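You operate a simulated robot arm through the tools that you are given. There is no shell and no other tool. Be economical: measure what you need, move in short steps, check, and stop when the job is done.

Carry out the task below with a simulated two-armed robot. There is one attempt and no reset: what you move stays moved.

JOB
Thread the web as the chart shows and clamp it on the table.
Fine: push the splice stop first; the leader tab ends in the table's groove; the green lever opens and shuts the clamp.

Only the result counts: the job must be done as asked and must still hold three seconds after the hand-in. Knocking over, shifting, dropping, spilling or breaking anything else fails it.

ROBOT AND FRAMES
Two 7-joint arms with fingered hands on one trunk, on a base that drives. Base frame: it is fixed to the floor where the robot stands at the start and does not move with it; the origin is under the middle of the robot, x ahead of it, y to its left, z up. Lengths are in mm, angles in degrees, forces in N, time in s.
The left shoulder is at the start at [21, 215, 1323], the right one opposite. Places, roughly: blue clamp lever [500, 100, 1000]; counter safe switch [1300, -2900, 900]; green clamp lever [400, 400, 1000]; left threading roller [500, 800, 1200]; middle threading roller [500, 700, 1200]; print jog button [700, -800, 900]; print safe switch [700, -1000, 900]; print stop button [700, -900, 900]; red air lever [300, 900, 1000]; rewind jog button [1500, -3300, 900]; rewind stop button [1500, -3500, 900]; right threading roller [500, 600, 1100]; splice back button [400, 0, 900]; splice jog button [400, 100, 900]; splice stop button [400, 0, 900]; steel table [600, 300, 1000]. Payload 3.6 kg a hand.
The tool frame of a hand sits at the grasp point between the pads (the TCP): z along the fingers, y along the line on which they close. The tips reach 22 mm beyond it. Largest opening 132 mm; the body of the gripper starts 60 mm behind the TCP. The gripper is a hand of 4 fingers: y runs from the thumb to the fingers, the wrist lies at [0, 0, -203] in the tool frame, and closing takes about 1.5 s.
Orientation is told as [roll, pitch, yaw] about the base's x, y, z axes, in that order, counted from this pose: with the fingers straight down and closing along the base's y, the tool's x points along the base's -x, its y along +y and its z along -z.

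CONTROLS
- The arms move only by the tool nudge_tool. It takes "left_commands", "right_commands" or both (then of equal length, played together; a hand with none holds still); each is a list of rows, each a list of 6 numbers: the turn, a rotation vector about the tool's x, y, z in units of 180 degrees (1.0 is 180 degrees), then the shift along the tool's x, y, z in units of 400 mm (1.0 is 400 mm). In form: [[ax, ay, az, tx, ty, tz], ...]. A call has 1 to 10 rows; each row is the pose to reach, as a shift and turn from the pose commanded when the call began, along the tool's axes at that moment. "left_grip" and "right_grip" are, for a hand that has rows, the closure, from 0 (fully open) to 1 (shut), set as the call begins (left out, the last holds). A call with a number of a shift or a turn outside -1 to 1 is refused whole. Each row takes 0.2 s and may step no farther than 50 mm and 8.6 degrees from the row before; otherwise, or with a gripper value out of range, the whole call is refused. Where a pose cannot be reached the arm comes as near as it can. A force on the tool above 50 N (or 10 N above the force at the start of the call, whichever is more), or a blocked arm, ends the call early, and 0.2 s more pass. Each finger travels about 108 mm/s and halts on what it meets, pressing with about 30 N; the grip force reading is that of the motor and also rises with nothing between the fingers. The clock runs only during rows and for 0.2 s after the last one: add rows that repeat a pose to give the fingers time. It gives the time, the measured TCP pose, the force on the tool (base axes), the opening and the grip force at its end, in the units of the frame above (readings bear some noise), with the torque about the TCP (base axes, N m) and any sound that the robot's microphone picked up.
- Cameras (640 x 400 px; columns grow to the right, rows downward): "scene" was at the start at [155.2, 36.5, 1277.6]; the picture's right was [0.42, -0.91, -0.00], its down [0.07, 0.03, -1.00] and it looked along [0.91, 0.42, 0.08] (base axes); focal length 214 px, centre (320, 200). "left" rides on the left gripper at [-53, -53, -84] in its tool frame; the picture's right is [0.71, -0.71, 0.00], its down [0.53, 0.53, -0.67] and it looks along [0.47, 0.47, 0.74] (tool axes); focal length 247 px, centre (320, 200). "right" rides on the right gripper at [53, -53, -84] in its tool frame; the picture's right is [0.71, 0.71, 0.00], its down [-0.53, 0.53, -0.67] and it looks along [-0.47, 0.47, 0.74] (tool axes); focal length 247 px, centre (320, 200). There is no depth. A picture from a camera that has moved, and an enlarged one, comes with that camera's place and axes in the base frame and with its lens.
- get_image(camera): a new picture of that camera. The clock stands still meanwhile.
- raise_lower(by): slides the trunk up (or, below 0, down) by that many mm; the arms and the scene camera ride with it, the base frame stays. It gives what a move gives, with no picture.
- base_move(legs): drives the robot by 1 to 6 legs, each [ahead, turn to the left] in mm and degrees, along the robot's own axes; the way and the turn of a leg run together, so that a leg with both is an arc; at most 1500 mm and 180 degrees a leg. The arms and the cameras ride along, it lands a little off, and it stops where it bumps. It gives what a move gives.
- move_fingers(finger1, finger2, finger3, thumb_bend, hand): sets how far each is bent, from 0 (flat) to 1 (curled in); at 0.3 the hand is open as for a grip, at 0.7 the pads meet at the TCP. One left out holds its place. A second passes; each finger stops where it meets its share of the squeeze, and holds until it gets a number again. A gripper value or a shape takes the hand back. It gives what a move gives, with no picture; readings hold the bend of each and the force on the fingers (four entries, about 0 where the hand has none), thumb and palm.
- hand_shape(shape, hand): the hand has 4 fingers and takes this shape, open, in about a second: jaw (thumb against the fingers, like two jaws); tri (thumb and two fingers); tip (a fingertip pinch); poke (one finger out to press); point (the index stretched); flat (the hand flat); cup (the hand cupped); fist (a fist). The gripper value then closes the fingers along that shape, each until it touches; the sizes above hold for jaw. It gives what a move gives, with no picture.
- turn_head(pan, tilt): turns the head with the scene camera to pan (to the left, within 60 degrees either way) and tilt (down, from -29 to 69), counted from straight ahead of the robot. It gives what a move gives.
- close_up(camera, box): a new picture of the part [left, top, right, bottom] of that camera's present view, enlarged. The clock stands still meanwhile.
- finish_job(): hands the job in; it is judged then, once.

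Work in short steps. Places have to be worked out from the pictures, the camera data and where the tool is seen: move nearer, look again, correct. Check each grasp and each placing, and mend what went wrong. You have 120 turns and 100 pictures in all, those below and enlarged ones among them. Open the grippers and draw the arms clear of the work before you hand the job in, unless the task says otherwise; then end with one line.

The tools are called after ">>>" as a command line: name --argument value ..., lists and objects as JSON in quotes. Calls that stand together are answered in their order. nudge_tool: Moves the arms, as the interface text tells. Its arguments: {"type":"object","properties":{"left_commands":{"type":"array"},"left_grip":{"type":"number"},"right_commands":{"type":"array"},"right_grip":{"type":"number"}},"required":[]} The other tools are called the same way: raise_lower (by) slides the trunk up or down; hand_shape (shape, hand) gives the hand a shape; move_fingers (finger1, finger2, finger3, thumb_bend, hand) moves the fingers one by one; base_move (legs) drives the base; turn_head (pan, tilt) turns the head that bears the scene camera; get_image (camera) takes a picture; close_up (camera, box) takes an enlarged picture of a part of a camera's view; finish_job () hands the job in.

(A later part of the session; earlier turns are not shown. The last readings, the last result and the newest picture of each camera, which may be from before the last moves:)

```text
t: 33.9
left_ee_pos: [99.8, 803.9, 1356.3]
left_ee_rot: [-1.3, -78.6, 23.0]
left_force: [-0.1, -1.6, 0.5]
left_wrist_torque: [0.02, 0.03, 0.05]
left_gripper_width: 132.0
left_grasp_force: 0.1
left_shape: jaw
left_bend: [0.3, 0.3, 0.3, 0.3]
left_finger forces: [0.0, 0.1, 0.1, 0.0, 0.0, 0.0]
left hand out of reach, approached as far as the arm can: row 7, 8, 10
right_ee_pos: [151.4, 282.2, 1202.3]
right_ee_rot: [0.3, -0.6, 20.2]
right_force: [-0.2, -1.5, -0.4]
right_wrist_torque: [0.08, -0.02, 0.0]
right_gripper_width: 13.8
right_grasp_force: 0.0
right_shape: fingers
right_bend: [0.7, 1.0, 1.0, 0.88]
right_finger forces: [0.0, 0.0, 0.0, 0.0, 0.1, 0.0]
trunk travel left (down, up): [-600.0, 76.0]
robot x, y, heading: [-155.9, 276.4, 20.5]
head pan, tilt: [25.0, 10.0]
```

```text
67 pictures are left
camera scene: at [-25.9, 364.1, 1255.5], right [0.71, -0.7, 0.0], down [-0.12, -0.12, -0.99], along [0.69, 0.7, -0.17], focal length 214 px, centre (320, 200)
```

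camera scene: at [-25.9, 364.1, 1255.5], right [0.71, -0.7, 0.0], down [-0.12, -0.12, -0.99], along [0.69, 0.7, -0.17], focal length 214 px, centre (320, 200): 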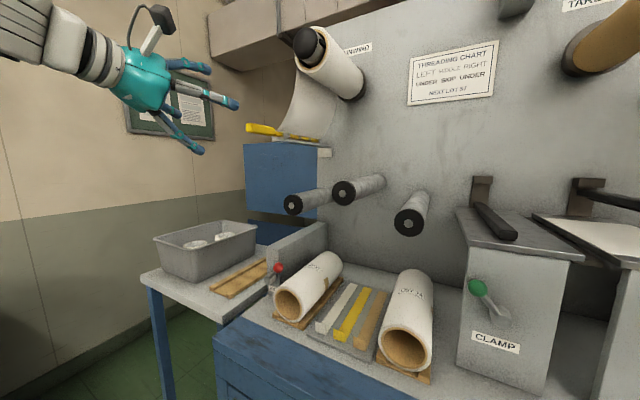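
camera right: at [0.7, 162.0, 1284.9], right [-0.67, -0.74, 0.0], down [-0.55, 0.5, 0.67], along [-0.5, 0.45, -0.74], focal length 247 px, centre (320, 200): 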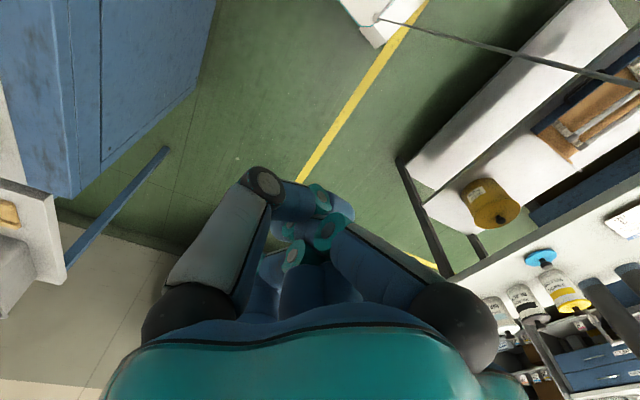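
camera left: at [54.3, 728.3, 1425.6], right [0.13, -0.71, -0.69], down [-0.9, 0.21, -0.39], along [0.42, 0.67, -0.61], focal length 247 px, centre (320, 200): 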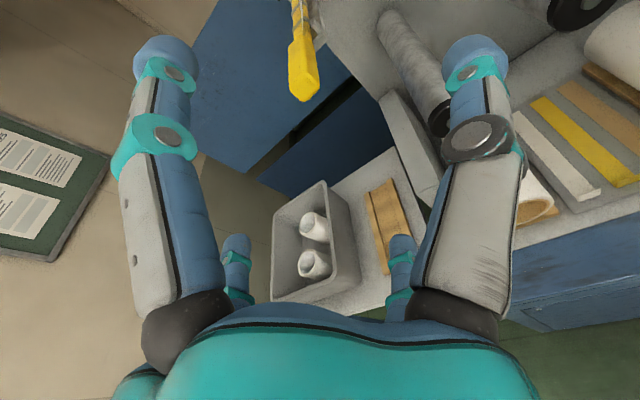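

The handle tip is confirmed near [231,863,1341]. I advance 125 mm along the handle axis, straightening the hand's direction to the press.

>>> nudge_tool --left_commands '[[0.007, -0.015, 0, -0.004, 0.005, 0.079], [0.0135, -0.03, 0, -0.008, 0.01, 0.158], [0.02, -0.045, 0, -0.012, 0.015, 0.237], [0.027, -0.06, 0, -0.0155, 0.02, 0.316], [0.027, -0.06, 0, -0.0155, 0.02, 0.316]]'

>>> get_image --camera "left"

>>> close_up --camera "scene" --box '[145, 60, 345, 180]'

```text
t: 35.0
left_ee_pos: [215.5, 864.8, 1335.1]
left_ee_rot: [-56.3, -88.7, 73.1]
left_force: [-0.4, -0.1, -0.4]
left_wrist_torque: [-0.01, 0.02, 0.01]
left_gripper_width: 132.1
left_grasp_force: 0.1
left_shape: jaw
left_bend: [0.3, 0.3, 0.3, 0.3]
left_finger forces: [0.0, 0.0, 0.1, 0.0, 0.1, 0.0]
left hand out of reach, approached as far as the arm can: row 1
right_ee_pos: [150.7, 287.1, 1201.8]
right_ee_rot: [0.2, -0.3, 20.1]
right_force: [-0.4, -0.5, -0.2]
right_wrist_torque: [0.05, -0.01, 0.0]
right_gripper_width: 13.8
right_grasp_force: 0.2
right_shape: fingers
right_bend: [0.7, 1.0, 1.0, 0.88]
right_finger forces: [0.0, 0.0, 0.0, 0.1, 0.0, 0.0]
trunk travel left (down, up): [-600.0, 76.0]
robot x, y, heading: [-155.3, 277.6, 20.4]
head pan, tilt: [25.0, 10.0]
```

```text
66 pictures are left
camera left: at [151.1, 790.3, 1390.6], right [0.2, -0.69, -0.69], down [-0.8, 0.3, -0.53], along [0.57, 0.66, -0.49], focal length 247 px, centre (320, 200)
```

left: 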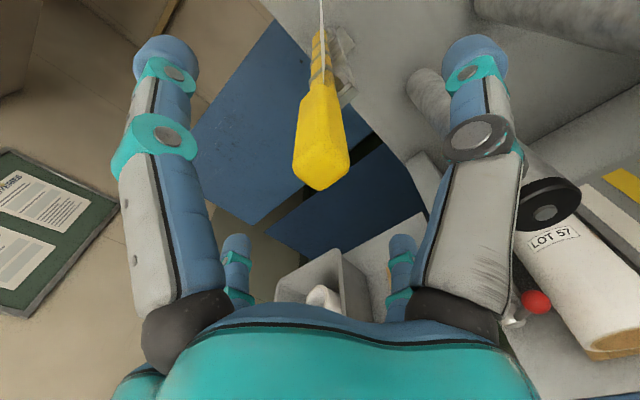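

```text
3.20 times, centred on (245, 120) of scene
camera zoom: at [-25.1, 369.4, 1255.0], right [0.71, -0.7, 0.0], down [-0.12, -0.12, -0.98], along [0.69, 0.7, -0.17], focal length 686 px, centre (560, 456)
```

zoom: 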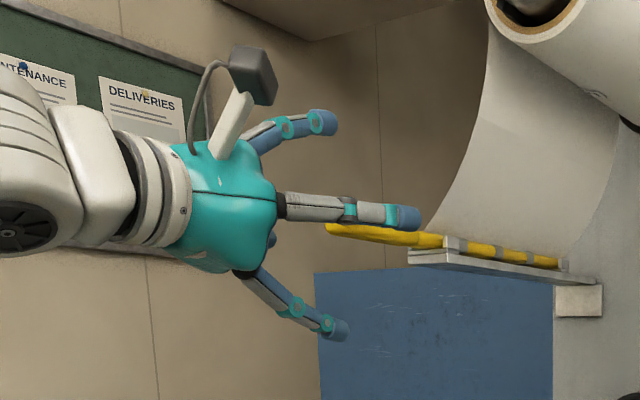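

The hand is in line with the handle (TCP at p≈475, handle tip at p≈490). I advance 43 mm, then close and give it time.

>>> nudge_tool --left_commands '[[0, 0, 0, -0.004, -0.001, 0.054], [0, 0, 0, -0.0075, -0.002, 0.1075], [0, 0, 0, -0.0075, -0.002, 0.1075]]'

>>> get_image --camera "left"

>>> close_up --camera "scene" --box '[145, 60, 345, 180]'

```text
t: 35.9
left_ee_pos: [256.5, 877.5, 1336.8]
left_ee_rot: [-54.7, -88.5, 71.6]
left_force: [1.3, 0.3, -0.6]
left_wrist_torque: [-0.02, 0.0, 0.01]
left_gripper_width: 132.0
left_grasp_force: 0.1
left_shape: jaw
left_bend: [0.3, 0.3, 0.3, 0.3]
left_finger forces: [0.0, 0.1, 0.0, 0.0, 0.0, 0.0]
right_ee_pos: [152.3, 287.2, 1200.8]
right_ee_rot: [0.1, -0.3, 20.1]
right_force: [-0.2, 0.3, 0.2]
right_wrist_torque: [0.0, -0.01, -0.02]
right_gripper_width: 13.4
right_grasp_force: 0.1
right_shape: fingers
right_bend: [0.7, 1.0, 1.0, 0.88]
right_finger forces: [0.1, 0.0, 0.1, 0.0, 0.0, 0.0]
trunk travel left (down, up): [-600.0, 76.0]
robot x, y, heading: [-160.7, 277.8, 20.4]
head pan, tilt: [25.0, 10.0]
```

```text
64 pictures are left
camera left: at [194.1, 801.8, 1392.2], right [0.2, -0.69, -0.69], down [-0.8, 0.3, -0.53], along [0.57, 0.66, -0.49], focal length 247 px, centre (320, 200)
```

left: 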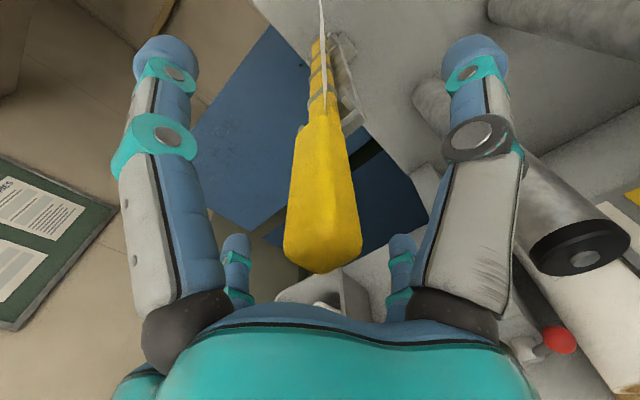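

```text
3.20 times, centred on (245, 120) of scene
camera zoom: at [-24.0, 369.8, 1254.8], right [0.71, -0.7, 0.0], down [-0.12, -0.12, -0.98], along [0.69, 0.7, -0.17], focal length 686 px, centre (560, 456)
```

zoom: 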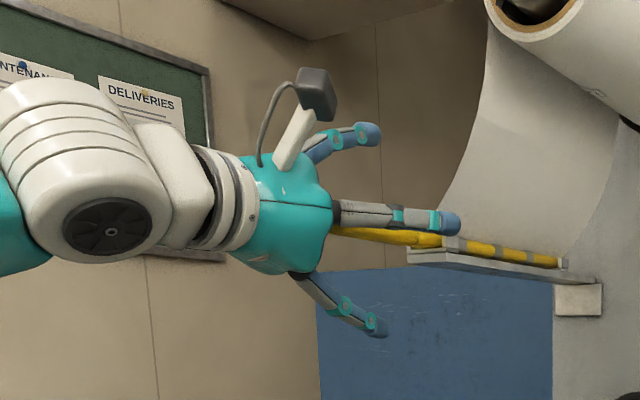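

The handle lies well between the fingers. Before grasping, I check the table's clamp and groove with the right camera and a scene close-up.

>>> get_image --camera "right"

>>> turn_head --pan -10 --tilt 15

>>> get_image --camera "scene"

```text
62 pictures are left
camera right: at [119.5, 219.2, 1286.0], right [-0.91, 0.42, 0.0], down [0.31, 0.67, 0.67], along [0.29, 0.61, -0.74], focal length 247 px, centre (320, 200)
```

right: 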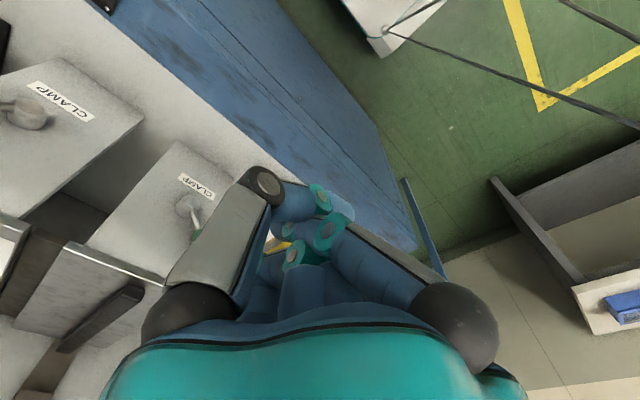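

```text
t: 36.9
left_ee_pos: [258.0, 876.3, 1336.3]
left_ee_rot: [-53.7, -88.6, 70.7]
left_force: [0.8, -0.2, -0.5]
left_wrist_torque: [-0.01, -0.02, 0.02]
left_gripper_width: 132.0
left_grasp_force: 0.1
left_shape: jaw
left_bend: [0.3, 0.3, 0.3, 0.3]
left_finger forces: [0.0, 0.0, 0.1, 0.0, 0.0, 0.1]
right_ee_pos: [152.8, 287.1, 1200.5]
right_ee_rot: [0.1, -0.3, 20.1]
right_force: [0.3, 0.1, 0.5]
right_wrist_torque: [0.01, -0.01, 0.03]
right_gripper_width: 13.8
right_grasp_force: 0.0
right_shape: fingers
right_bend: [0.7, 1.0, 1.0, 0.88]
right_finger forces: [0.0, 0.0, 0.0, 0.0, 0.0, 0.0]
trunk travel left (down, up): [-600.0, 76.0]
robot x, y, heading: [-160.1, 275.2, 20.5]
head pan, tilt: [-10.0, 15.0]
```

```text
61 pictures are left
camera scene: at [3.0, 320.4, 1246.6], right [0.18, -0.98, 0.0], down [-0.26, -0.05, -0.97], along [0.95, 0.18, -0.26], focal length 214 px, centre (320, 200)
```

scene: 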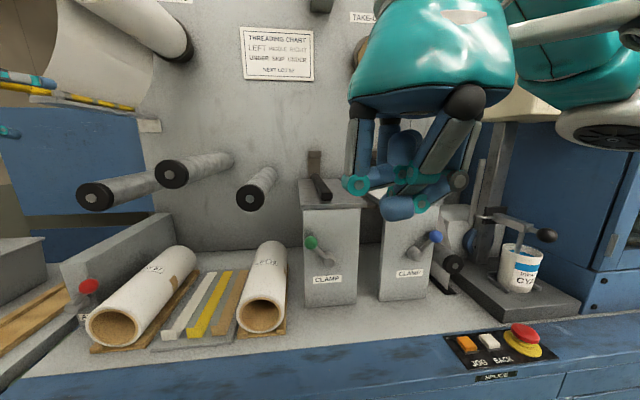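

>>> close_up --camera "scene" --box '[280, 140, 400, 320]'

>>> close_up --camera "right" --box '[0, 130, 250, 400]'

```text
2.22 times, centred on (340, 230) of scene
camera zoom: at [3.0, 320.4, 1246.6], right [0.18, -0.98, 0.0], down [-0.26, -0.05, -0.97], along [0.95, 0.18, -0.26], focal length 477 px, centre (276, 133)
```

zoom: 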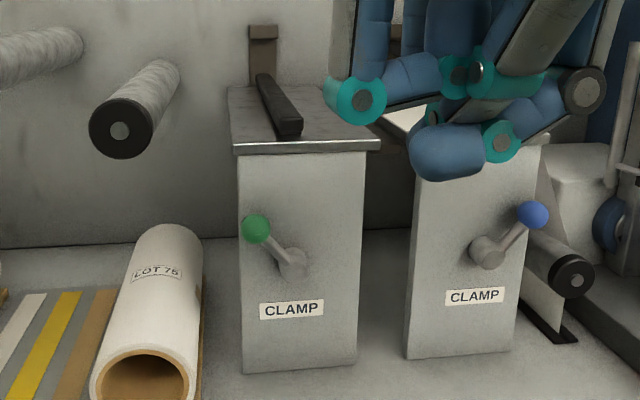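

```text
1.48 times, centred on (125, 265) of right
camera zoom: at [119.9, 219.0, 1285.9], right [-0.91, 0.42, 0.0], down [0.31, 0.67, 0.67], along [0.28, 0.61, -0.74], focal length 366 px, centre (609, 104)
```

zoom: 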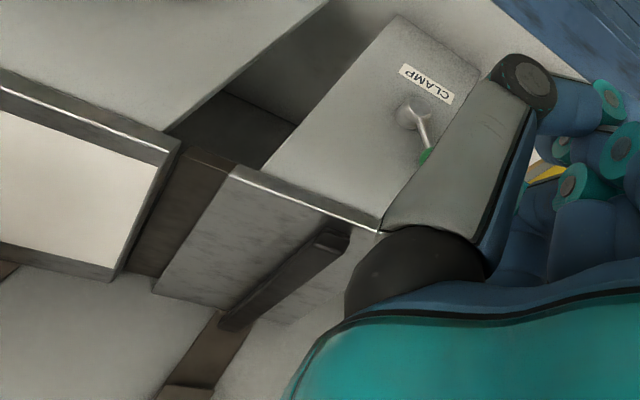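

The bar's gap to the table can't be judged from here. I turn the right hand to point ahead as well, in front of the green table, so its camera can see the clamp edge-on and it can work the lever.

>>> nudge_tool --right_commands '[[0, -0.0472, 0, -0.0375, -0.006, 0.0175], [0, -0.0944, 0, -0.075, -0.012, 0.035], [0, -0.1416, 0, -0.1125, -0.018, 0.0525], [0, -0.1888, 0, -0.15, -0.024, 0.07], [0, -0.236, 0, -0.1875, -0.03, 0.0875], [0, -0.2832, 0, -0.225, -0.036, 0.105], [0, -0.3304, 0, -0.2625, -0.042, 0.1225], [0, -0.3776, 0, -0.3, -0.048, 0.14], [0, -0.4248, 0, -0.3375, -0.054, 0.1575], [0, -0.472, 0, -0.375, -0.06, 0.175]]'

>>> get_image --camera "right"

>>> get_image --camera "scene"

```text
t: 39.1
left_ee_pos: [258.2, 876.3, 1336.2]
left_ee_rot: [-53.5, -88.7, 70.5]
left_force: [0.8, 0.2, -0.2]
left_wrist_torque: [0.0, -0.02, 0.02]
left_gripper_width: 131.9
left_grasp_force: 0.0
left_shape: jaw
left_bend: [0.3, 0.3, 0.3, 0.3]
left_finger forces: [0.0, 0.0, 0.0, 0.0, 0.1, 0.1]
right_ee_pos: [303.0, 315.3, 1131.0]
right_ee_rot: [0.6, -85.3, 19.5]
right_force: [0.1, -0.1, 0.1]
right_wrist_torque: [0.01, 0.01, -0.01]
right_gripper_width: 13.7
right_grasp_force: 0.0
right_shape: fingers
right_bend: [0.7, 1.0, 1.0, 0.88]
right_finger forces: [0.0, 0.0, 0.1, 0.0, 0.1, 0.1]
trunk travel left (down, up): [-600.0, 76.0]
robot x, y, heading: [-158.8, 277.4, 20.8]
head pan, tilt: [-10.0, 15.0]
```

```text
58 pictures are left
camera right: at [237.8, 235.7, 1086.3], right [-0.3, 0.64, -0.7], down [-0.77, 0.28, 0.58], along [0.57, 0.71, 0.41], focal length 247 px, centre (320, 200)
```

right: 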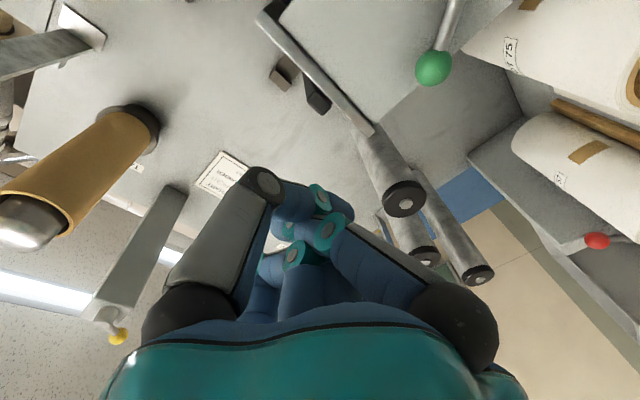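

```text
57 pictures are left
camera scene: at [3.1, 320.0, 1246.6], right [0.18, -0.98, 0.0], down [-0.26, -0.05, -0.97], along [0.95, 0.18, -0.26], focal length 214 px, centre (320, 200)
```

scene: 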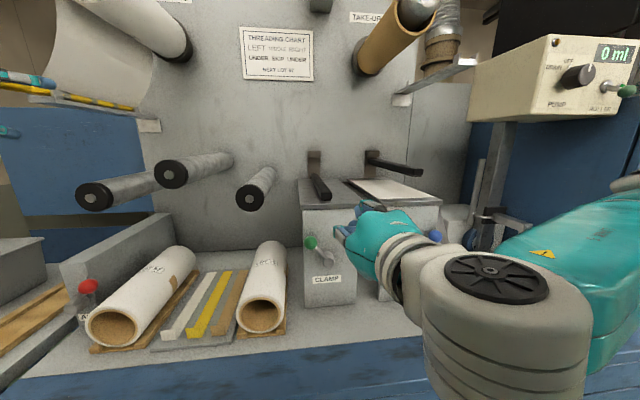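

>>> close_up --camera "scene" --box '[285, 140, 445, 290]'

>>> close_up --camera "right" --box '[240, 0, 480, 200]'

```text
2.67 times, centred on (365, 215) of scene
camera zoom: at [3.1, 320.0, 1246.6], right [0.18, -0.98, 0.0], down [-0.26, -0.05, -0.97], along [0.95, 0.18, -0.26], focal length 572 px, centre (200, 160)
```

zoom: 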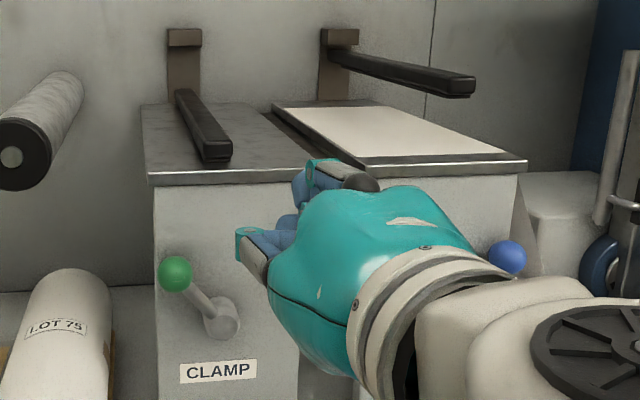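

```text
2.00 times, centred on (360, 100) of right
camera zoom: at [237.8, 235.7, 1086.3], right [-0.3, 0.64, -0.7], down [-0.77, 0.28, 0.58], along [0.57, 0.71, 0.41], focal length 494 px, centre (240, 400)
```

zoom: 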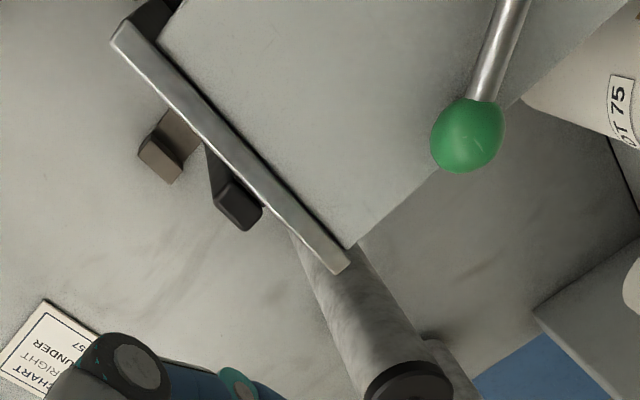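

Confirmed: the green bar is down (shut) while the blue one is raised with its lever to the right. So green opens by swinging its lever to the right. The ball is at [420,420,1037]; I bring the right fist to its left side.

>>> nudge_tool --right_commands '[[0, 0, 0, 0.0, 0.1, 0], [0, 0, 0, 0.05, 0.2, 0], [0, 0, 0, 0.1, 0.3, 0], [0, 0, 0, 0.19, 0.34, 0.02], [0, 0, 0, 0.18, 0.34, 0.12], [0, 0, 0, 0.165, 0.34, 0.22], [0, 0, 0, 0.16, 0.34, 0.31], [0, 0, 0, 0.16, 0.34, 0.31]]'

>>> get_image --camera "right"

>>> close_up --camera "scene" --box '[220, 140, 400, 320]'

```text
t: 40.9
left_ee_pos: [256.9, 875.8, 1337.5]
left_ee_rot: [-54.7, -88.6, 71.5]
left_force: [0.0, -0.3, -0.4]
left_wrist_torque: [0.0, -0.01, 0.03]
left_gripper_width: 131.8
left_grasp_force: 0.0
left_shape: jaw
left_bend: [0.3, 0.3, 0.3, 0.3]
left_finger forces: [0.1, 0.1, 0.1, 0.1, 0.0, 0.0]
right_ee_pos: [366.7, 484.6, 1057.5]
right_ee_rot: [1.1, -85.3, 18.9]
right_force: [-1.1, 0.0, 0.4]
right_wrist_torque: [-0.03, -0.02, -0.01]
right_gripper_width: 13.7
right_grasp_force: 0.2
right_shape: fingers
right_bend: [0.7, 1.0, 1.0, 0.88]
right_finger forces: [0.0, 0.1, 0.1, 0.0, 0.1, 0.1]
trunk travel left (down, up): [-600.0, 76.0]
robot x, y, heading: [-159.9, 275.1, 20.3]
head pan, tilt: [-10.0, 15.0]
```

```text
54 pictures are left
camera right: at [301.8, 404.7, 1012.4], right [-0.3, 0.65, -0.7], down [-0.76, 0.28, 0.58], along [0.57, 0.71, 0.41], focal length 247 px, centre (320, 200)
```

right: 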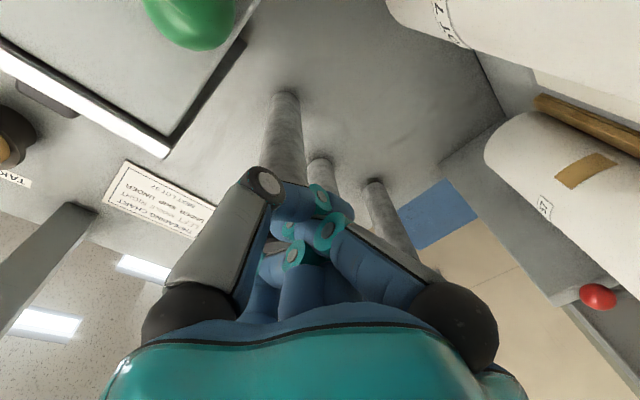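

```text
2.22 times, centred on (310, 230) of scene
camera zoom: at [2.6, 320.0, 1246.7], right [0.18, -0.98, 0.0], down [-0.25, -0.05, -0.97], along [0.95, 0.18, -0.26], focal length 477 px, centre (342, 133)
```

zoom: 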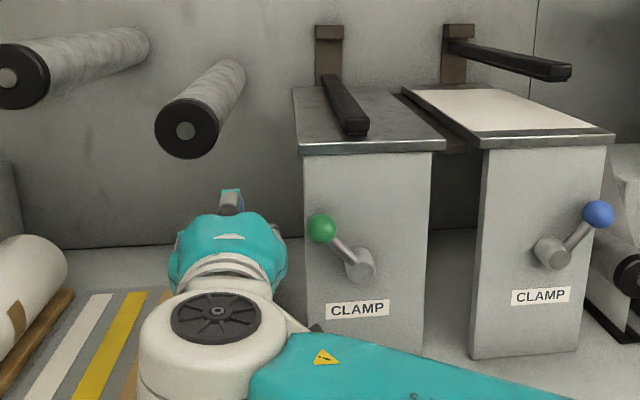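

No contact yet. I advance 22 mm so the fist end overlaps the ball, then sweep to the right along a slight arc.

>>> nudge_tool --right_commands '[[0, 0, 0, 0.02, 0, 0.055], [0, 0, 0, 0.02, -0.04, 0.055], [0, 0, 0, 0.015, -0.08, 0.055], [0, 0, 0, 0.005, -0.12, 0.055], [0, 0, 0, -0.005, -0.16, 0.055], [0, 0, 0, -0.01, -0.2, 0.055], [0, 0, 0, -0.005, -0.24, 0.055], [0, 0, 0, 0.005, -0.27, 0.055]]'

>>> close_up --camera "scene" --box '[220, 140, 400, 320]'

```text
t: 42.7
left_ee_pos: [257.0, 875.4, 1336.9]
left_ee_rot: [-54.0, -88.6, 70.9]
left_force: [0.2, 0.1, -0.4]
left_wrist_torque: [-0.02, 0.04, 0.01]
left_gripper_width: 132.1
left_grasp_force: 0.0
left_shape: jaw
left_bend: [0.3, 0.3, 0.3, 0.3]
left_finger forces: [0.0, 0.0, 0.1, 0.1, 0.0, 0.0]
right_ee_pos: [424.4, 391.6, 1053.0]
right_ee_rot: [1.4, -85.1, 18.9]
right_force: [-0.3, 0.5, 0.4]
right_wrist_torque: [-0.03, 0.02, 0.0]
right_gripper_width: 13.8
right_grasp_force: 0.0
right_shape: fingers
right_bend: [0.7, 1.0, 1.0, 0.88]
right_finger forces: [0.1, 0.1, 0.0, 0.0, 0.0, 0.0]
trunk travel left (down, up): [-600.0, 76.0]
robot x, y, heading: [-159.4, 277.2, 20.5]
head pan, tilt: [-10.0, 15.0]
```

```text
2.22 times, centred on (310, 230) of scene
camera zoom: at [3.0, 320.1, 1246.6], right [0.18, -0.98, 0.0], down [-0.26, -0.05, -0.97], along [0.95, 0.18, -0.26], focal length 477 px, centre (342, 133)
```

zoom: 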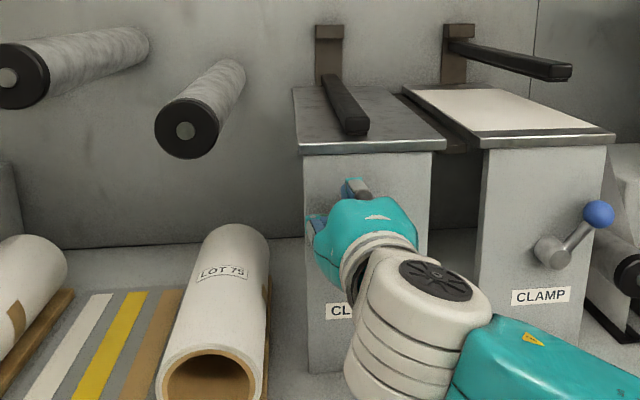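

>>> get_image --camera "right"

```text
51 pictures are left
camera right: at [358.4, 310.6, 1008.5], right [-0.3, 0.65, -0.7], down [-0.76, 0.28, 0.58], along [0.57, 0.71, 0.41], focal length 247 px, centre (320, 200)
```

right: 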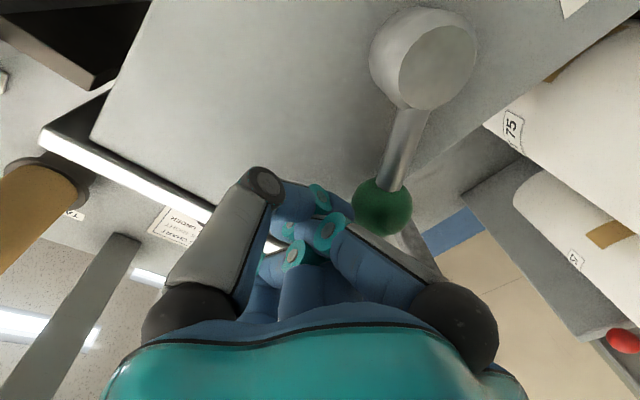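

The ball is still in place; the fist passed just in front of it. I back off, open to jaw, and take the ball between thumb and fingers instead.

>>> nudge_tool --right_commands '[[0, 0, 0, 0, 0, -0.1], [0, 0, 0, 0, 0, -0.2]]'

>>> hand_shape --hand "right" --shape "jaw"

>>> nudge_tool --right_commands '[[0, 0, 0, 0.03, 0.08, 0], [0, 0, 0, 0.03, 0.08, 0], [0, 0, 0, 0.03, 0.08, 0]]'

>>> get_image --camera "right"

```text
t: 43.3
left_ee_pos: [256.0, 876.5, 1335.5]
left_ee_rot: [-55.4, -88.6, 72.3]
left_force: [0.2, -0.4, 0.6]
left_wrist_torque: [0.0, -0.01, 0.0]
left_gripper_width: 132.2
left_grasp_force: 0.1
left_shape: jaw
left_bend: [0.3, 0.3, 0.3, 0.3]
left_finger forces: [0.0, 0.0, 0.1, 0.0, 0.0, 0.0]
right_ee_pos: [348.1, 364.1, 1061.2]
right_ee_rot: [1.1, -85.2, 18.9]
right_force: [-0.8, -0.3, -0.6]
right_wrist_torque: [-0.01, -0.01, -0.04]
right_gripper_width: 13.9
right_grasp_force: 0.0
right_shape: fingers
right_bend: [0.7, 1.0, 1.0, 0.88]
right_finger forces: [0.0, 0.0, 0.0, 0.0, 0.0, 0.0]
trunk travel left (down, up): [-600.0, 76.0]
robot x, y, heading: [-162.9, 274.7, 20.4]
head pan, tilt: [-10.0, 15.0]
```

```text
t: 44.2
left_ee_pos: [257.6, 877.2, 1336.8]
left_ee_rot: [-54.5, -88.6, 71.2]
left_force: [0.4, -0.2, 0.1]
left_wrist_torque: [0.0, 0.01, -0.01]
left_gripper_width: 132.1
left_grasp_force: 0.2
left_shape: jaw
left_bend: [0.3, 0.3, 0.3, 0.3]
left_finger forces: [0.0, 0.0, 0.1, 0.1, 0.0, 0.1]
right_ee_pos: [349.5, 363.4, 1060.6]
right_ee_rot: [0.9, -85.2, 19.2]
right_force: [0.1, 0.3, -0.4]
right_wrist_torque: [0.01, -0.04, 0.02]
right_gripper_width: 131.7
right_grasp_force: 0.1
right_shape: jaw
right_bend: [0.3, 0.3, 0.3, 0.3]
right_finger forces: [0.0, 0.1, 0.0, 0.0, 0.0, 0.0]
trunk travel left (down, up): [-600.0, 76.0]
robot x, y, heading: [-161.5, 276.5, 20.4]
head pan, tilt: [-10.0, 15.0]
```

```text
t: 45.0
left_ee_pos: [257.0, 876.6, 1336.5]
left_ee_rot: [-54.9, -88.6, 71.9]
left_force: [-0.4, -0.2, 0.2]
left_wrist_torque: [0.0, -0.02, -0.03]
left_gripper_width: 132.0
left_grasp_force: 0.1
left_shape: jaw
left_bend: [0.3, 0.3, 0.3, 0.3]
left_finger forces: [0.1, 0.0, 0.0, 0.0, 0.0, 0.0]
right_ee_pos: [337.6, 392.7, 1048.7]
right_ee_rot: [0.4, -85.2, 19.6]
right_force: [1.2, -0.8, -1.0]
right_wrist_torque: [-0.03, -0.01, 0.02]
right_gripper_width: 132.0
right_grasp_force: 0.1
right_shape: jaw
right_bend: [0.3, 0.3, 0.3, 0.3]
right_finger forces: [0.0, 0.1, 0.1, 0.0, 0.0, 0.0]
trunk travel left (down, up): [-600.0, 76.0]
robot x, y, heading: [-159.5, 277.7, 20.7]
head pan, tilt: [-10.0, 15.0]
```

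```text
50 pictures are left
camera right: at [272.4, 313.6, 1003.5], right [-0.3, 0.64, -0.7], down [-0.76, 0.28, 0.58], along [0.57, 0.71, 0.41], focal length 247 px, centre (320, 200)
```

right: 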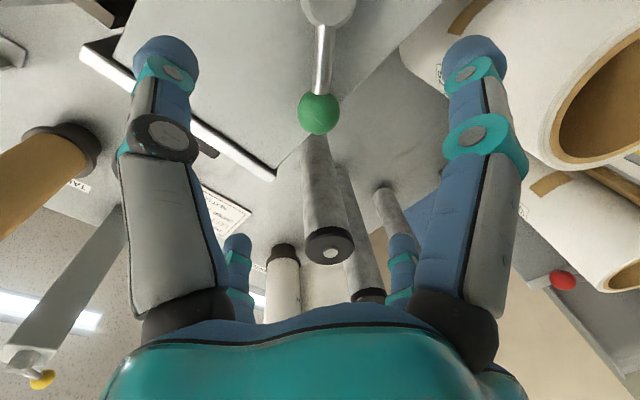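

The ball is centred ahead of the open hand. I advance 76 mm around it and close.

>>> nudge_tool --right_commands '[[0, 0, 0, 0.003, 0.002, 0.1], [0, 0, 0, 0.005, 0.004, 0.19], [0, 0, 0, 0.005, 0.004, 0.19]]'

>>> nudge_tool --right_commands '[[0, 0, 0, 0, 0, 0], [0, 0, 0, 0, 0, 0], [0, 0, 0, 0, 0, 0], [0, 0, 0, 0, 0, 0], [0, 0, 0, 0, 0, 0], [0, 0, 0, 0, 0, 0], [0, 0, 0, 0, 0, 0]]' --right_grip 1.0

>>> get_image --camera "right"

```text
t: 45.8
left_ee_pos: [257.2, 876.2, 1336.8]
left_ee_rot: [-56.3, -88.5, 73.2]
left_force: [-0.1, -0.3, 0.0]
left_wrist_torque: [-0.01, 0.02, 0.0]
left_gripper_width: 131.9
left_grasp_force: 0.0
left_shape: jaw
left_bend: [0.3, 0.3, 0.3, 0.3]
left_finger forces: [0.0, 0.0, 0.1, 0.0, 0.1, 0.1]
right_ee_pos: [407.7, 420.2, 1040.2]
right_ee_rot: [0.8, -85.2, 19.2]
right_force: [-11.0, -2.7, -3.8]
right_wrist_torque: [0.21, -0.76, -0.04]
right_gripper_width: 132.1
right_grasp_force: 0.1
right_shape: jaw
right_bend: [0.3, 0.3, 0.28, 0.3]
right_finger forces: [0.1, 0.0, 11.3, 0.0, 0.1, 0.0]
trunk travel left (down, up): [-600.0, 76.0]
robot x, y, heading: [-158.5, 276.4, 20.6]
head pan, tilt: [-10.0, 15.0]
```

```text
t: 47.4
left_ee_pos: [256.5, 875.8, 1336.6]
left_ee_rot: [-58.2, -88.7, 75.1]
left_force: [0.4, 0.2, 0.5]
left_wrist_torque: [0.03, 0.01, -0.05]
left_gripper_width: 131.9
left_grasp_force: 0.0
left_shape: jaw
left_bend: [0.3, 0.3, 0.3, 0.3]
left_finger forces: [0.0, 0.0, 0.1, 0.0, 0.0, 0.0]
right_ee_pos: [405.7, 420.4, 1041.5]
right_ee_rot: [0.5, -85.5, 19.7]
right_force: [-9.5, -3.3, -1.6]
right_wrist_torque: [0.61, -3.2, 0.02]
right_gripper_width: 44.1
right_grasp_force: 30.2
right_shape: jaw
right_bend: [0.76, 0.73, 0.28, 0.7]
right_finger forces: [22.6, 24.3, 38.6, 0.0, 31.7, 0.0]
trunk travel left (down, up): [-600.0, 76.0]
robot x, y, heading: [-160.8, 276.3, 20.7]
head pan, tilt: [-10.0, 15.0]
```

```text
49 pictures are left
camera right: at [341.5, 340.0, 997.1], right [-0.3, 0.65, -0.7], down [-0.77, 0.28, 0.58], along [0.57, 0.71, 0.41], focal length 247 px, centre (320, 200)
```

right: 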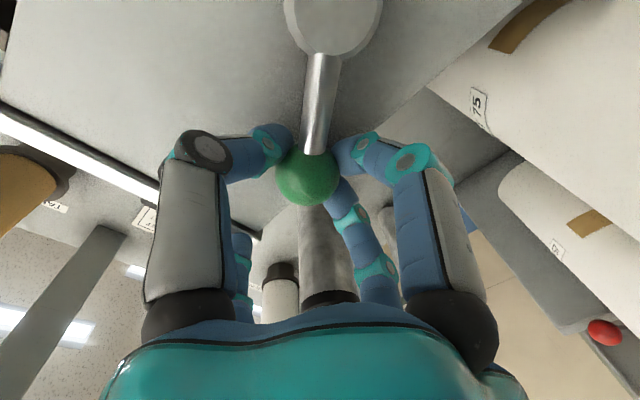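

The ball is held by thumb and fingers (one digit merely rests on the table slab). I ease back a little and swing the ball along its arc to the right.

>>> nudge_tool --right_commands '[[0, 0, 0, -0.013, -0.022, -0.008], [0, 0, 0, -0.025, -0.045, -0.01], [0, 0, 0, -0.032, -0.073, -0.01], [0, 0, 0, -0.035, -0.1025, -0.01], [0, 0, 0, -0.032, -0.131, -0.01], [0, 0, 0, -0.025, -0.16, -0.01], [0, 0, 0, -0.01, -0.188, -0.01], [0, 0, 0, 0.008, -0.215, -0.01]]'

>>> get_image --camera "scene"

```text
t: 48.9
left_ee_pos: [258.6, 876.9, 1335.5]
left_ee_rot: [-51.1, -88.5, 68.1]
left_force: [0.1, -0.2, 0.8]
left_wrist_torque: [-0.01, 0.05, 0.04]
left_gripper_width: 131.9
left_grasp_force: 0.0
left_shape: jaw
left_bend: [0.3, 0.3, 0.3, 0.3]
left_finger forces: [0.0, 0.0, 0.0, 0.0, 0.0, 0.1]
right_ee_pos: [421.5, 370.6, 1044.0]
right_ee_rot: [12.5, -84.4, 9.7]
right_force: [5.3, 22.8, -9.4]
right_wrist_torque: [0.76, 0.76, 0.45]
right_gripper_width: 23.5
right_grasp_force: 30.1
right_shape: jaw
right_bend: [0.78, 0.74, 0.59, 0.7]
right_finger forces: [86.5, 0.0, 5.0, 0.0, 40.8, 0.0]
trunk travel left (down, up): [-600.0, 76.0]
robot x, y, heading: [-160.9, 279.0, 20.3]
head pan, tilt: [-10.0, 15.0]
stopped in row 7 (right hand): the force on the tool passed its limit (the readings are from after the stop); the commanded pose is now the measured one
```

```text
48 pictures are left
camera scene: at [5.6, 321.8, 1246.4], right [0.18, -0.98, 0.0], down [-0.26, -0.05, -0.97], along [0.95, 0.18, -0.26], focal length 214 px, centre (320, 200)
```

scene: 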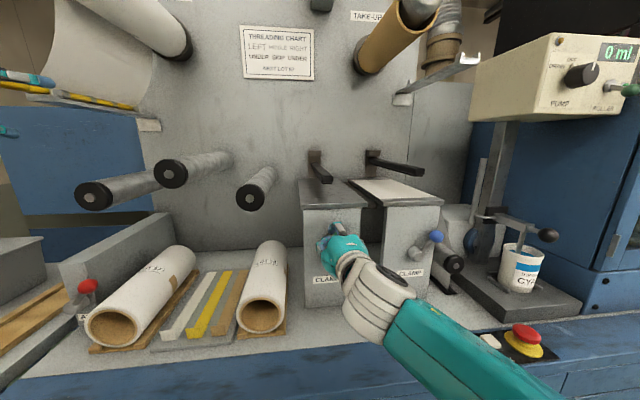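

The green bar has risen. I release the ball and draw back, then check lever and bar.

>>> nudge_tool --right_commands '[[0, 0, 0, 0, 0, 0], [0, 0, 0, 0, 0, 0], [0, 0, 0, 0, 0, 0], [0, 0, 0, 0, 0, 0], [0, 0, 0, 0, 0, 0], [0, 0, 0, 0, 0, -0.06], [0, 0, 0, 0, 0, -0.14], [0, 0, 0, 0, -0.03, -0.25], [0, 0, 0, 0, -0.08, -0.35]]' --right_grip 0

>>> close_up --camera "scene" --box '[285, 130, 445, 290]'

>>> get_image --camera "right"

```text
t: 50.9
left_ee_pos: [255.9, 875.1, 1337.9]
left_ee_rot: [-56.9, -88.7, 74.0]
left_force: [-0.2, -0.9, 0.6]
left_wrist_torque: [-0.01, 0.0, 0.01]
left_gripper_width: 131.9
left_grasp_force: 0.1
left_shape: jaw
left_bend: [0.3, 0.3, 0.3, 0.3]
left_finger forces: [0.0, 0.0, 0.0, 0.0, 0.0, 0.0]
right_ee_pos: [303.9, 283.0, 1059.8]
right_ee_rot: [8.1, -84.8, 13.2]
right_force: [-0.1, 0.4, -0.7]
right_wrist_torque: [0.02, 0.01, -0.01]
right_gripper_width: 132.0
right_grasp_force: 0.1
right_shape: jaw
right_bend: [0.3, 0.3, 0.3, 0.3]
right_finger forces: [0.0, 0.0, 0.0, 0.0, 0.0, 0.0]
trunk travel left (down, up): [-600.0, 76.0]
robot x, y, heading: [-159.4, 278.6, 20.6]
head pan, tilt: [-10.0, 15.0]
```

```text
2.50 times, centred on (365, 210) of scene
camera zoom: at [1.8, 320.0, 1246.8], right [0.18, -0.98, 0.0], down [-0.25, -0.05, -0.97], along [0.95, 0.18, -0.26], focal length 536 px, centre (208, 175)
```

zoom: 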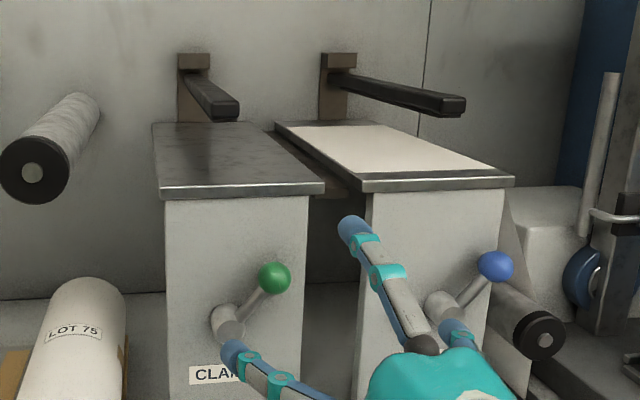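

```text
46 pictures are left
camera right: at [239.1, 201.4, 1013.8], right [-0.32, 0.64, -0.7], down [-0.77, 0.26, 0.59], along [0.56, 0.72, 0.41], focal length 247 px, centre (320, 200)
```

right: 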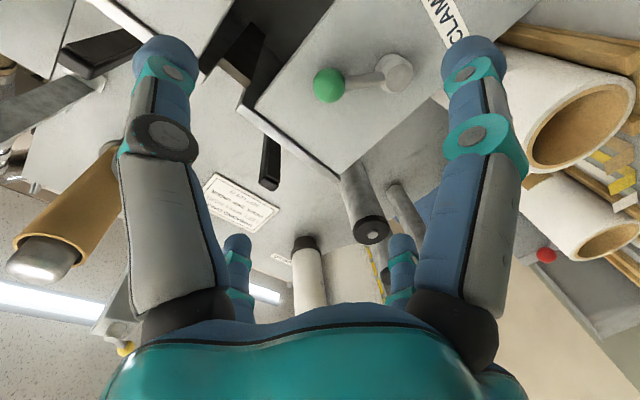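

The lever is over to the right and the bar is raised about 55 mm: the clamp is open. The groove is the channel between the tables, q≈105–142. Now I close the left hand on the handle while moving the right hand out of the way.

>>> nudge_tool --left_commands '[[0, 0, 0, 0, 0, 0], [0, 0, 0, 0, 0, 0], [0, 0, 0, 0, 0, 0], [0, 0, 0, 0, 0, 0], [0, 0, 0, 0, 0, 0], [0, 0, 0, 0, 0, 0], [0, 0, 0, 0, 0, 0], [0, 0, 0, 0, 0, 0]]' --left_grip 1.0 --right_commands '[[0, 0, 0, 0, -0.1, 0], [0, 0, 0, 0, -0.2, -0.02], [0, 0, 0, 0, -0.3, -0.05], [0, 0, 0, 0, -0.4, -0.1], [0, 0, 0, 0, -0.5, -0.15], [0, 0, 0, 0, -0.6, -0.2], [0, 0, 0, 0, -0.7, -0.2], [0, 0, 0, 0, -0.75, -0.2]]'

>>> turn_head --pan 15 --tilt 8

>>> get_image --camera "scene"

>>> get_image --camera "left"

```text
t: 52.7
left_ee_pos: [256.4, 876.4, 1336.3]
left_ee_rot: [-55.3, -88.6, 72.3]
left_force: [0.1, 0.3, 0.5]
left_wrist_torque: [0.0, 0.0, 0.0]
left_gripper_width: 18.6
left_grasp_force: 29.9
left_shape: jaw
left_bend: [0.77, 0.75, 0.73, 0.7]
left_finger forces: [26.8, 26.7, 26.9, 0.1, 27.3, 0.0]
right_ee_pos: [339.8, -25.3, 1061.6]
right_ee_rot: [9.1, -84.8, 12.4]
right_force: [-0.1, 0.0, 0.2]
right_wrist_torque: [-0.05, 0.02, -0.01]
right_gripper_width: 132.3
right_grasp_force: 0.1
right_shape: jaw
right_bend: [0.3, 0.3, 0.3, 0.3]
right_finger forces: [0.0, 0.0, 0.0, 0.0, 0.0, 0.1]
trunk travel left (down, up): [-600.0, 76.0]
robot x, y, heading: [-161.4, 276.5, 20.2]
head pan, tilt: [-10.0, 15.0]
```

```text
t: 53.6
left_ee_pos: [256.5, 876.7, 1336.3]
left_ee_rot: [-55.1, -88.6, 72.1]
left_force: [0.1, 0.5, -0.5]
left_wrist_torque: [-0.03, 0.06, -0.01]
left_gripper_width: 18.8
left_grasp_force: 30.1
left_shape: jaw
left_bend: [0.77, 0.75, 0.73, 0.7]
left_finger forces: [26.7, 26.7, 26.9, 0.0, 27.5, 0.0]
right_ee_pos: [338.7, -25.4, 1061.3]
right_ee_rot: [8.5, -84.8, 13.0]
right_force: [0.1, -0.4, 1.0]
right_wrist_torque: [-0.01, 0.03, 0.03]
right_gripper_width: 132.0
right_grasp_force: 0.1
right_shape: jaw
right_bend: [0.3, 0.3, 0.3, 0.3]
right_finger forces: [0.0, 0.1, 0.1, 0.1, 0.1, 0.0]
trunk travel left (down, up): [-600.0, 76.0]
robot x, y, heading: [-157.7, 278.1, 20.4]
head pan, tilt: [15.0, 8.0]
```

```text
45 pictures are left
camera scene: at [-13.9, 356.9, 1258.0], right [0.58, -0.81, 0.0], down [-0.11, -0.08, -0.99], along [0.81, 0.57, -0.14], focal length 214 px, centre (320, 200)
```

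scene: 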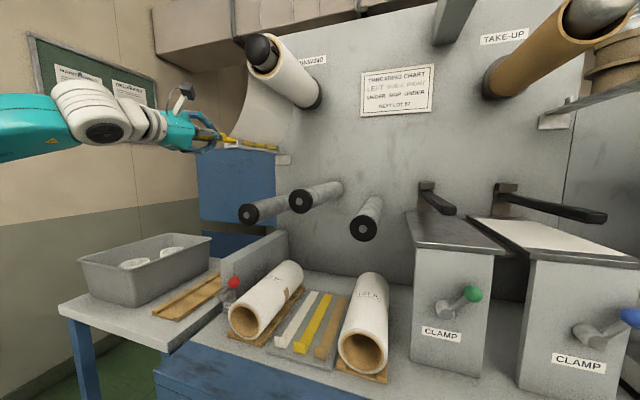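

```text
44 pictures are left
camera left: at [192.8, 801.5, 1393.0], right [0.2, -0.69, -0.69], down [-0.8, 0.3, -0.53], along [0.57, 0.66, -0.49], focal length 247 px, centre (320, 200)
```

left: 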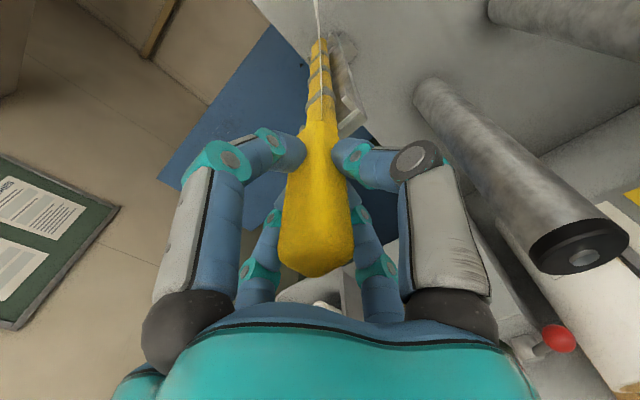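

All four digits grip the handle (18.7 mm). I lift it 40 mm off the shelf and shift 60 mm right, clear of the shelf edge (q≈724), then look.

>>> nudge_tool --left_commands '[[0, 0, 0, -0.04, 0, 0], [0, 0, 0, -0.08, 0, 0], [0, 0, 0, -0.1, -0.03, 0], [0, 0, 0, -0.1, -0.09, 0.002], [0, 0, 0, -0.1, -0.15, 0.004], [0, 0, 0, -0.1, -0.15, 0.004]]'

>>> get_image --camera "scene"

>>> get_image --camera "left"

```text
t: 55.0
left_ee_pos: [275.5, 821.5, 1379.4]
left_ee_rot: [-55.3, -88.6, 72.3]
left_force: [-0.5, 0.1, -1.2]
left_wrist_torque: [-0.03, 0.12, -0.04]
left_gripper_width: 18.6
left_grasp_force: 29.6
left_shape: jaw
left_bend: [0.77, 0.75, 0.73, 0.7]
left_finger forces: [26.8, 27.4, 28.6, 0.1, 27.6, 0.1]
right_ee_pos: [338.5, -25.9, 1060.4]
right_ee_rot: [8.4, -84.8, 13.1]
right_force: [-0.1, -0.2, 0.0]
right_wrist_torque: [-0.05, -0.01, -0.01]
right_gripper_width: 131.8
right_grasp_force: 0.1
right_shape: jaw
right_bend: [0.3, 0.3, 0.3, 0.3]
right_finger forces: [0.0, 0.0, 0.0, 0.0, 0.1, 0.1]
trunk travel left (down, up): [-600.0, 76.0]
robot x, y, heading: [-158.2, 274.9, 20.4]
head pan, tilt: [15.0, 8.0]
```

```text
43 pictures are left
camera scene: at [-14.1, 357.3, 1258.0], right [0.58, -0.81, 0.0], down [-0.11, -0.08, -0.99], along [0.81, 0.58, -0.14], focal length 214 px, centre (320, 200)
```

scene: 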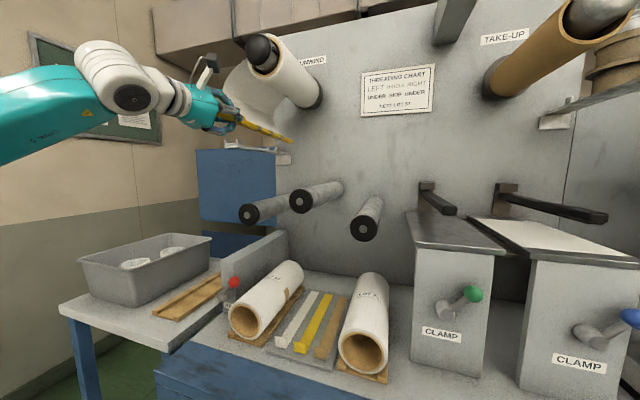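

```text
42 pictures are left
camera left: at [212.2, 746.0, 1433.5], right [0.2, -0.69, -0.69], down [-0.8, 0.3, -0.53], along [0.57, 0.66, -0.49], focal length 247 px, centre (320, 200)
```

left: 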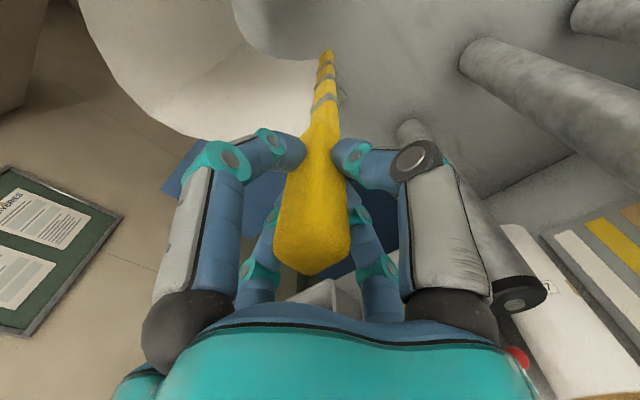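

The tab rides rigidly with the web trailing. I go down between the shelf and the left roller.

>>> nudge_tool --left_commands '[[0, 0, 0, 0.1, 0, 0], [0, 0, 0, 0.2, 0, 0], [0, 0, 0, 0.3, 0.03, 0], [0, 0, 0, 0.4, 0.06, -0.001], [0, 0, 0, 0.5, 0.06, -0.001], [0, 0, 0, 0.6, 0.06, -0.001], [0, 0, 0, 0.71, 0.06, -0.001], [0, 0, 0, 0.71, 0.06, -0.001]]'

>>> get_image --camera "scene"

>>> get_image --camera "left"

```text
t: 56.8
left_ee_pos: [265.8, 835.7, 1092.6]
left_ee_rot: [-52.5, -88.6, 69.6]
left_force: [1.2, -0.5, -1.7]
left_wrist_torque: [-0.07, 0.17, 0.01]
left_gripper_width: 18.7
left_grasp_force: 29.4
left_shape: jaw
left_bend: [0.77, 0.75, 0.73, 0.7]
left_finger forces: [27.3, 27.3, 29.3, 0.0, 27.8, 0.0]
right_ee_pos: [340.0, -25.0, 1061.2]
right_ee_rot: [8.5, -84.7, 12.9]
right_force: [1.1, -0.1, -0.1]
right_wrist_torque: [0.0, -0.03, -0.03]
right_gripper_width: 132.0
right_grasp_force: 0.1
right_shape: jaw
right_bend: [0.3, 0.3, 0.3, 0.3]
right_finger forces: [0.0, 0.1, 0.0, 0.1, 0.0, 0.0]
trunk travel left (down, up): [-600.0, 76.0]
robot x, y, heading: [-158.9, 278.3, 20.5]
head pan, tilt: [15.0, 8.0]
```

```text
41 pictures are left
camera scene: at [-13.9, 356.9, 1258.0], right [0.58, -0.81, 0.0], down [-0.11, -0.08, -0.99], along [0.81, 0.58, -0.14], focal length 214 px, centre (320, 200)
```

scene: 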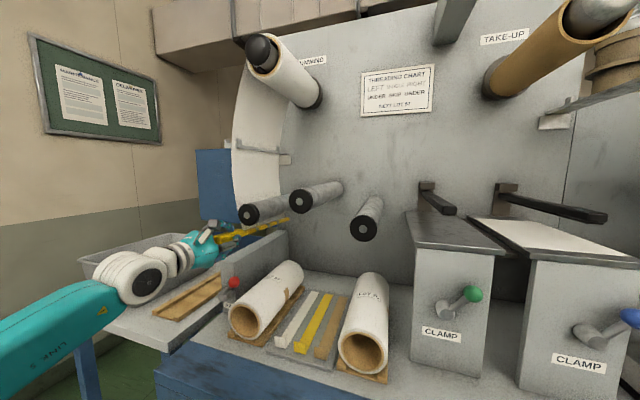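

```text
40 pictures are left
camera left: at [202.5, 761.7, 1148.7], right [0.2, -0.69, -0.69], down [-0.8, 0.3, -0.53], along [0.57, 0.66, -0.49], focal length 247 px, centre (320, 200)
```

left: 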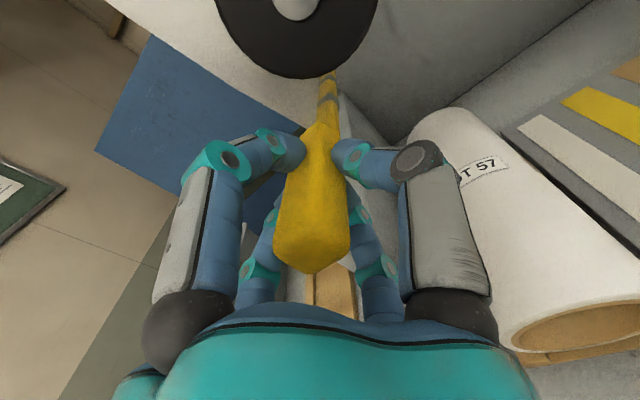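

The shelf seems to show in front of the web; I zoom in to see on which side of it the web hangs.

>>> close_up --camera "scene" --box '[180, 30, 340, 250]'

```text
1.82 times, centred on (260, 140) of scene
camera zoom: at [-13.9, 356.9, 1258.0], right [0.58, -0.81, 0.0], down [-0.11, -0.08, -0.99], along [0.81, 0.58, -0.14], focal length 390 px, centre (429, 309)
```

zoom: 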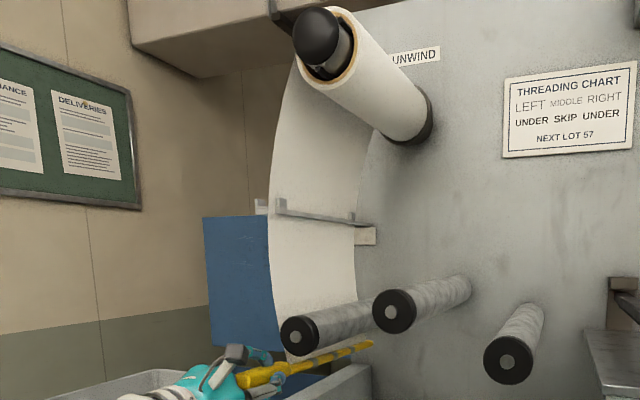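

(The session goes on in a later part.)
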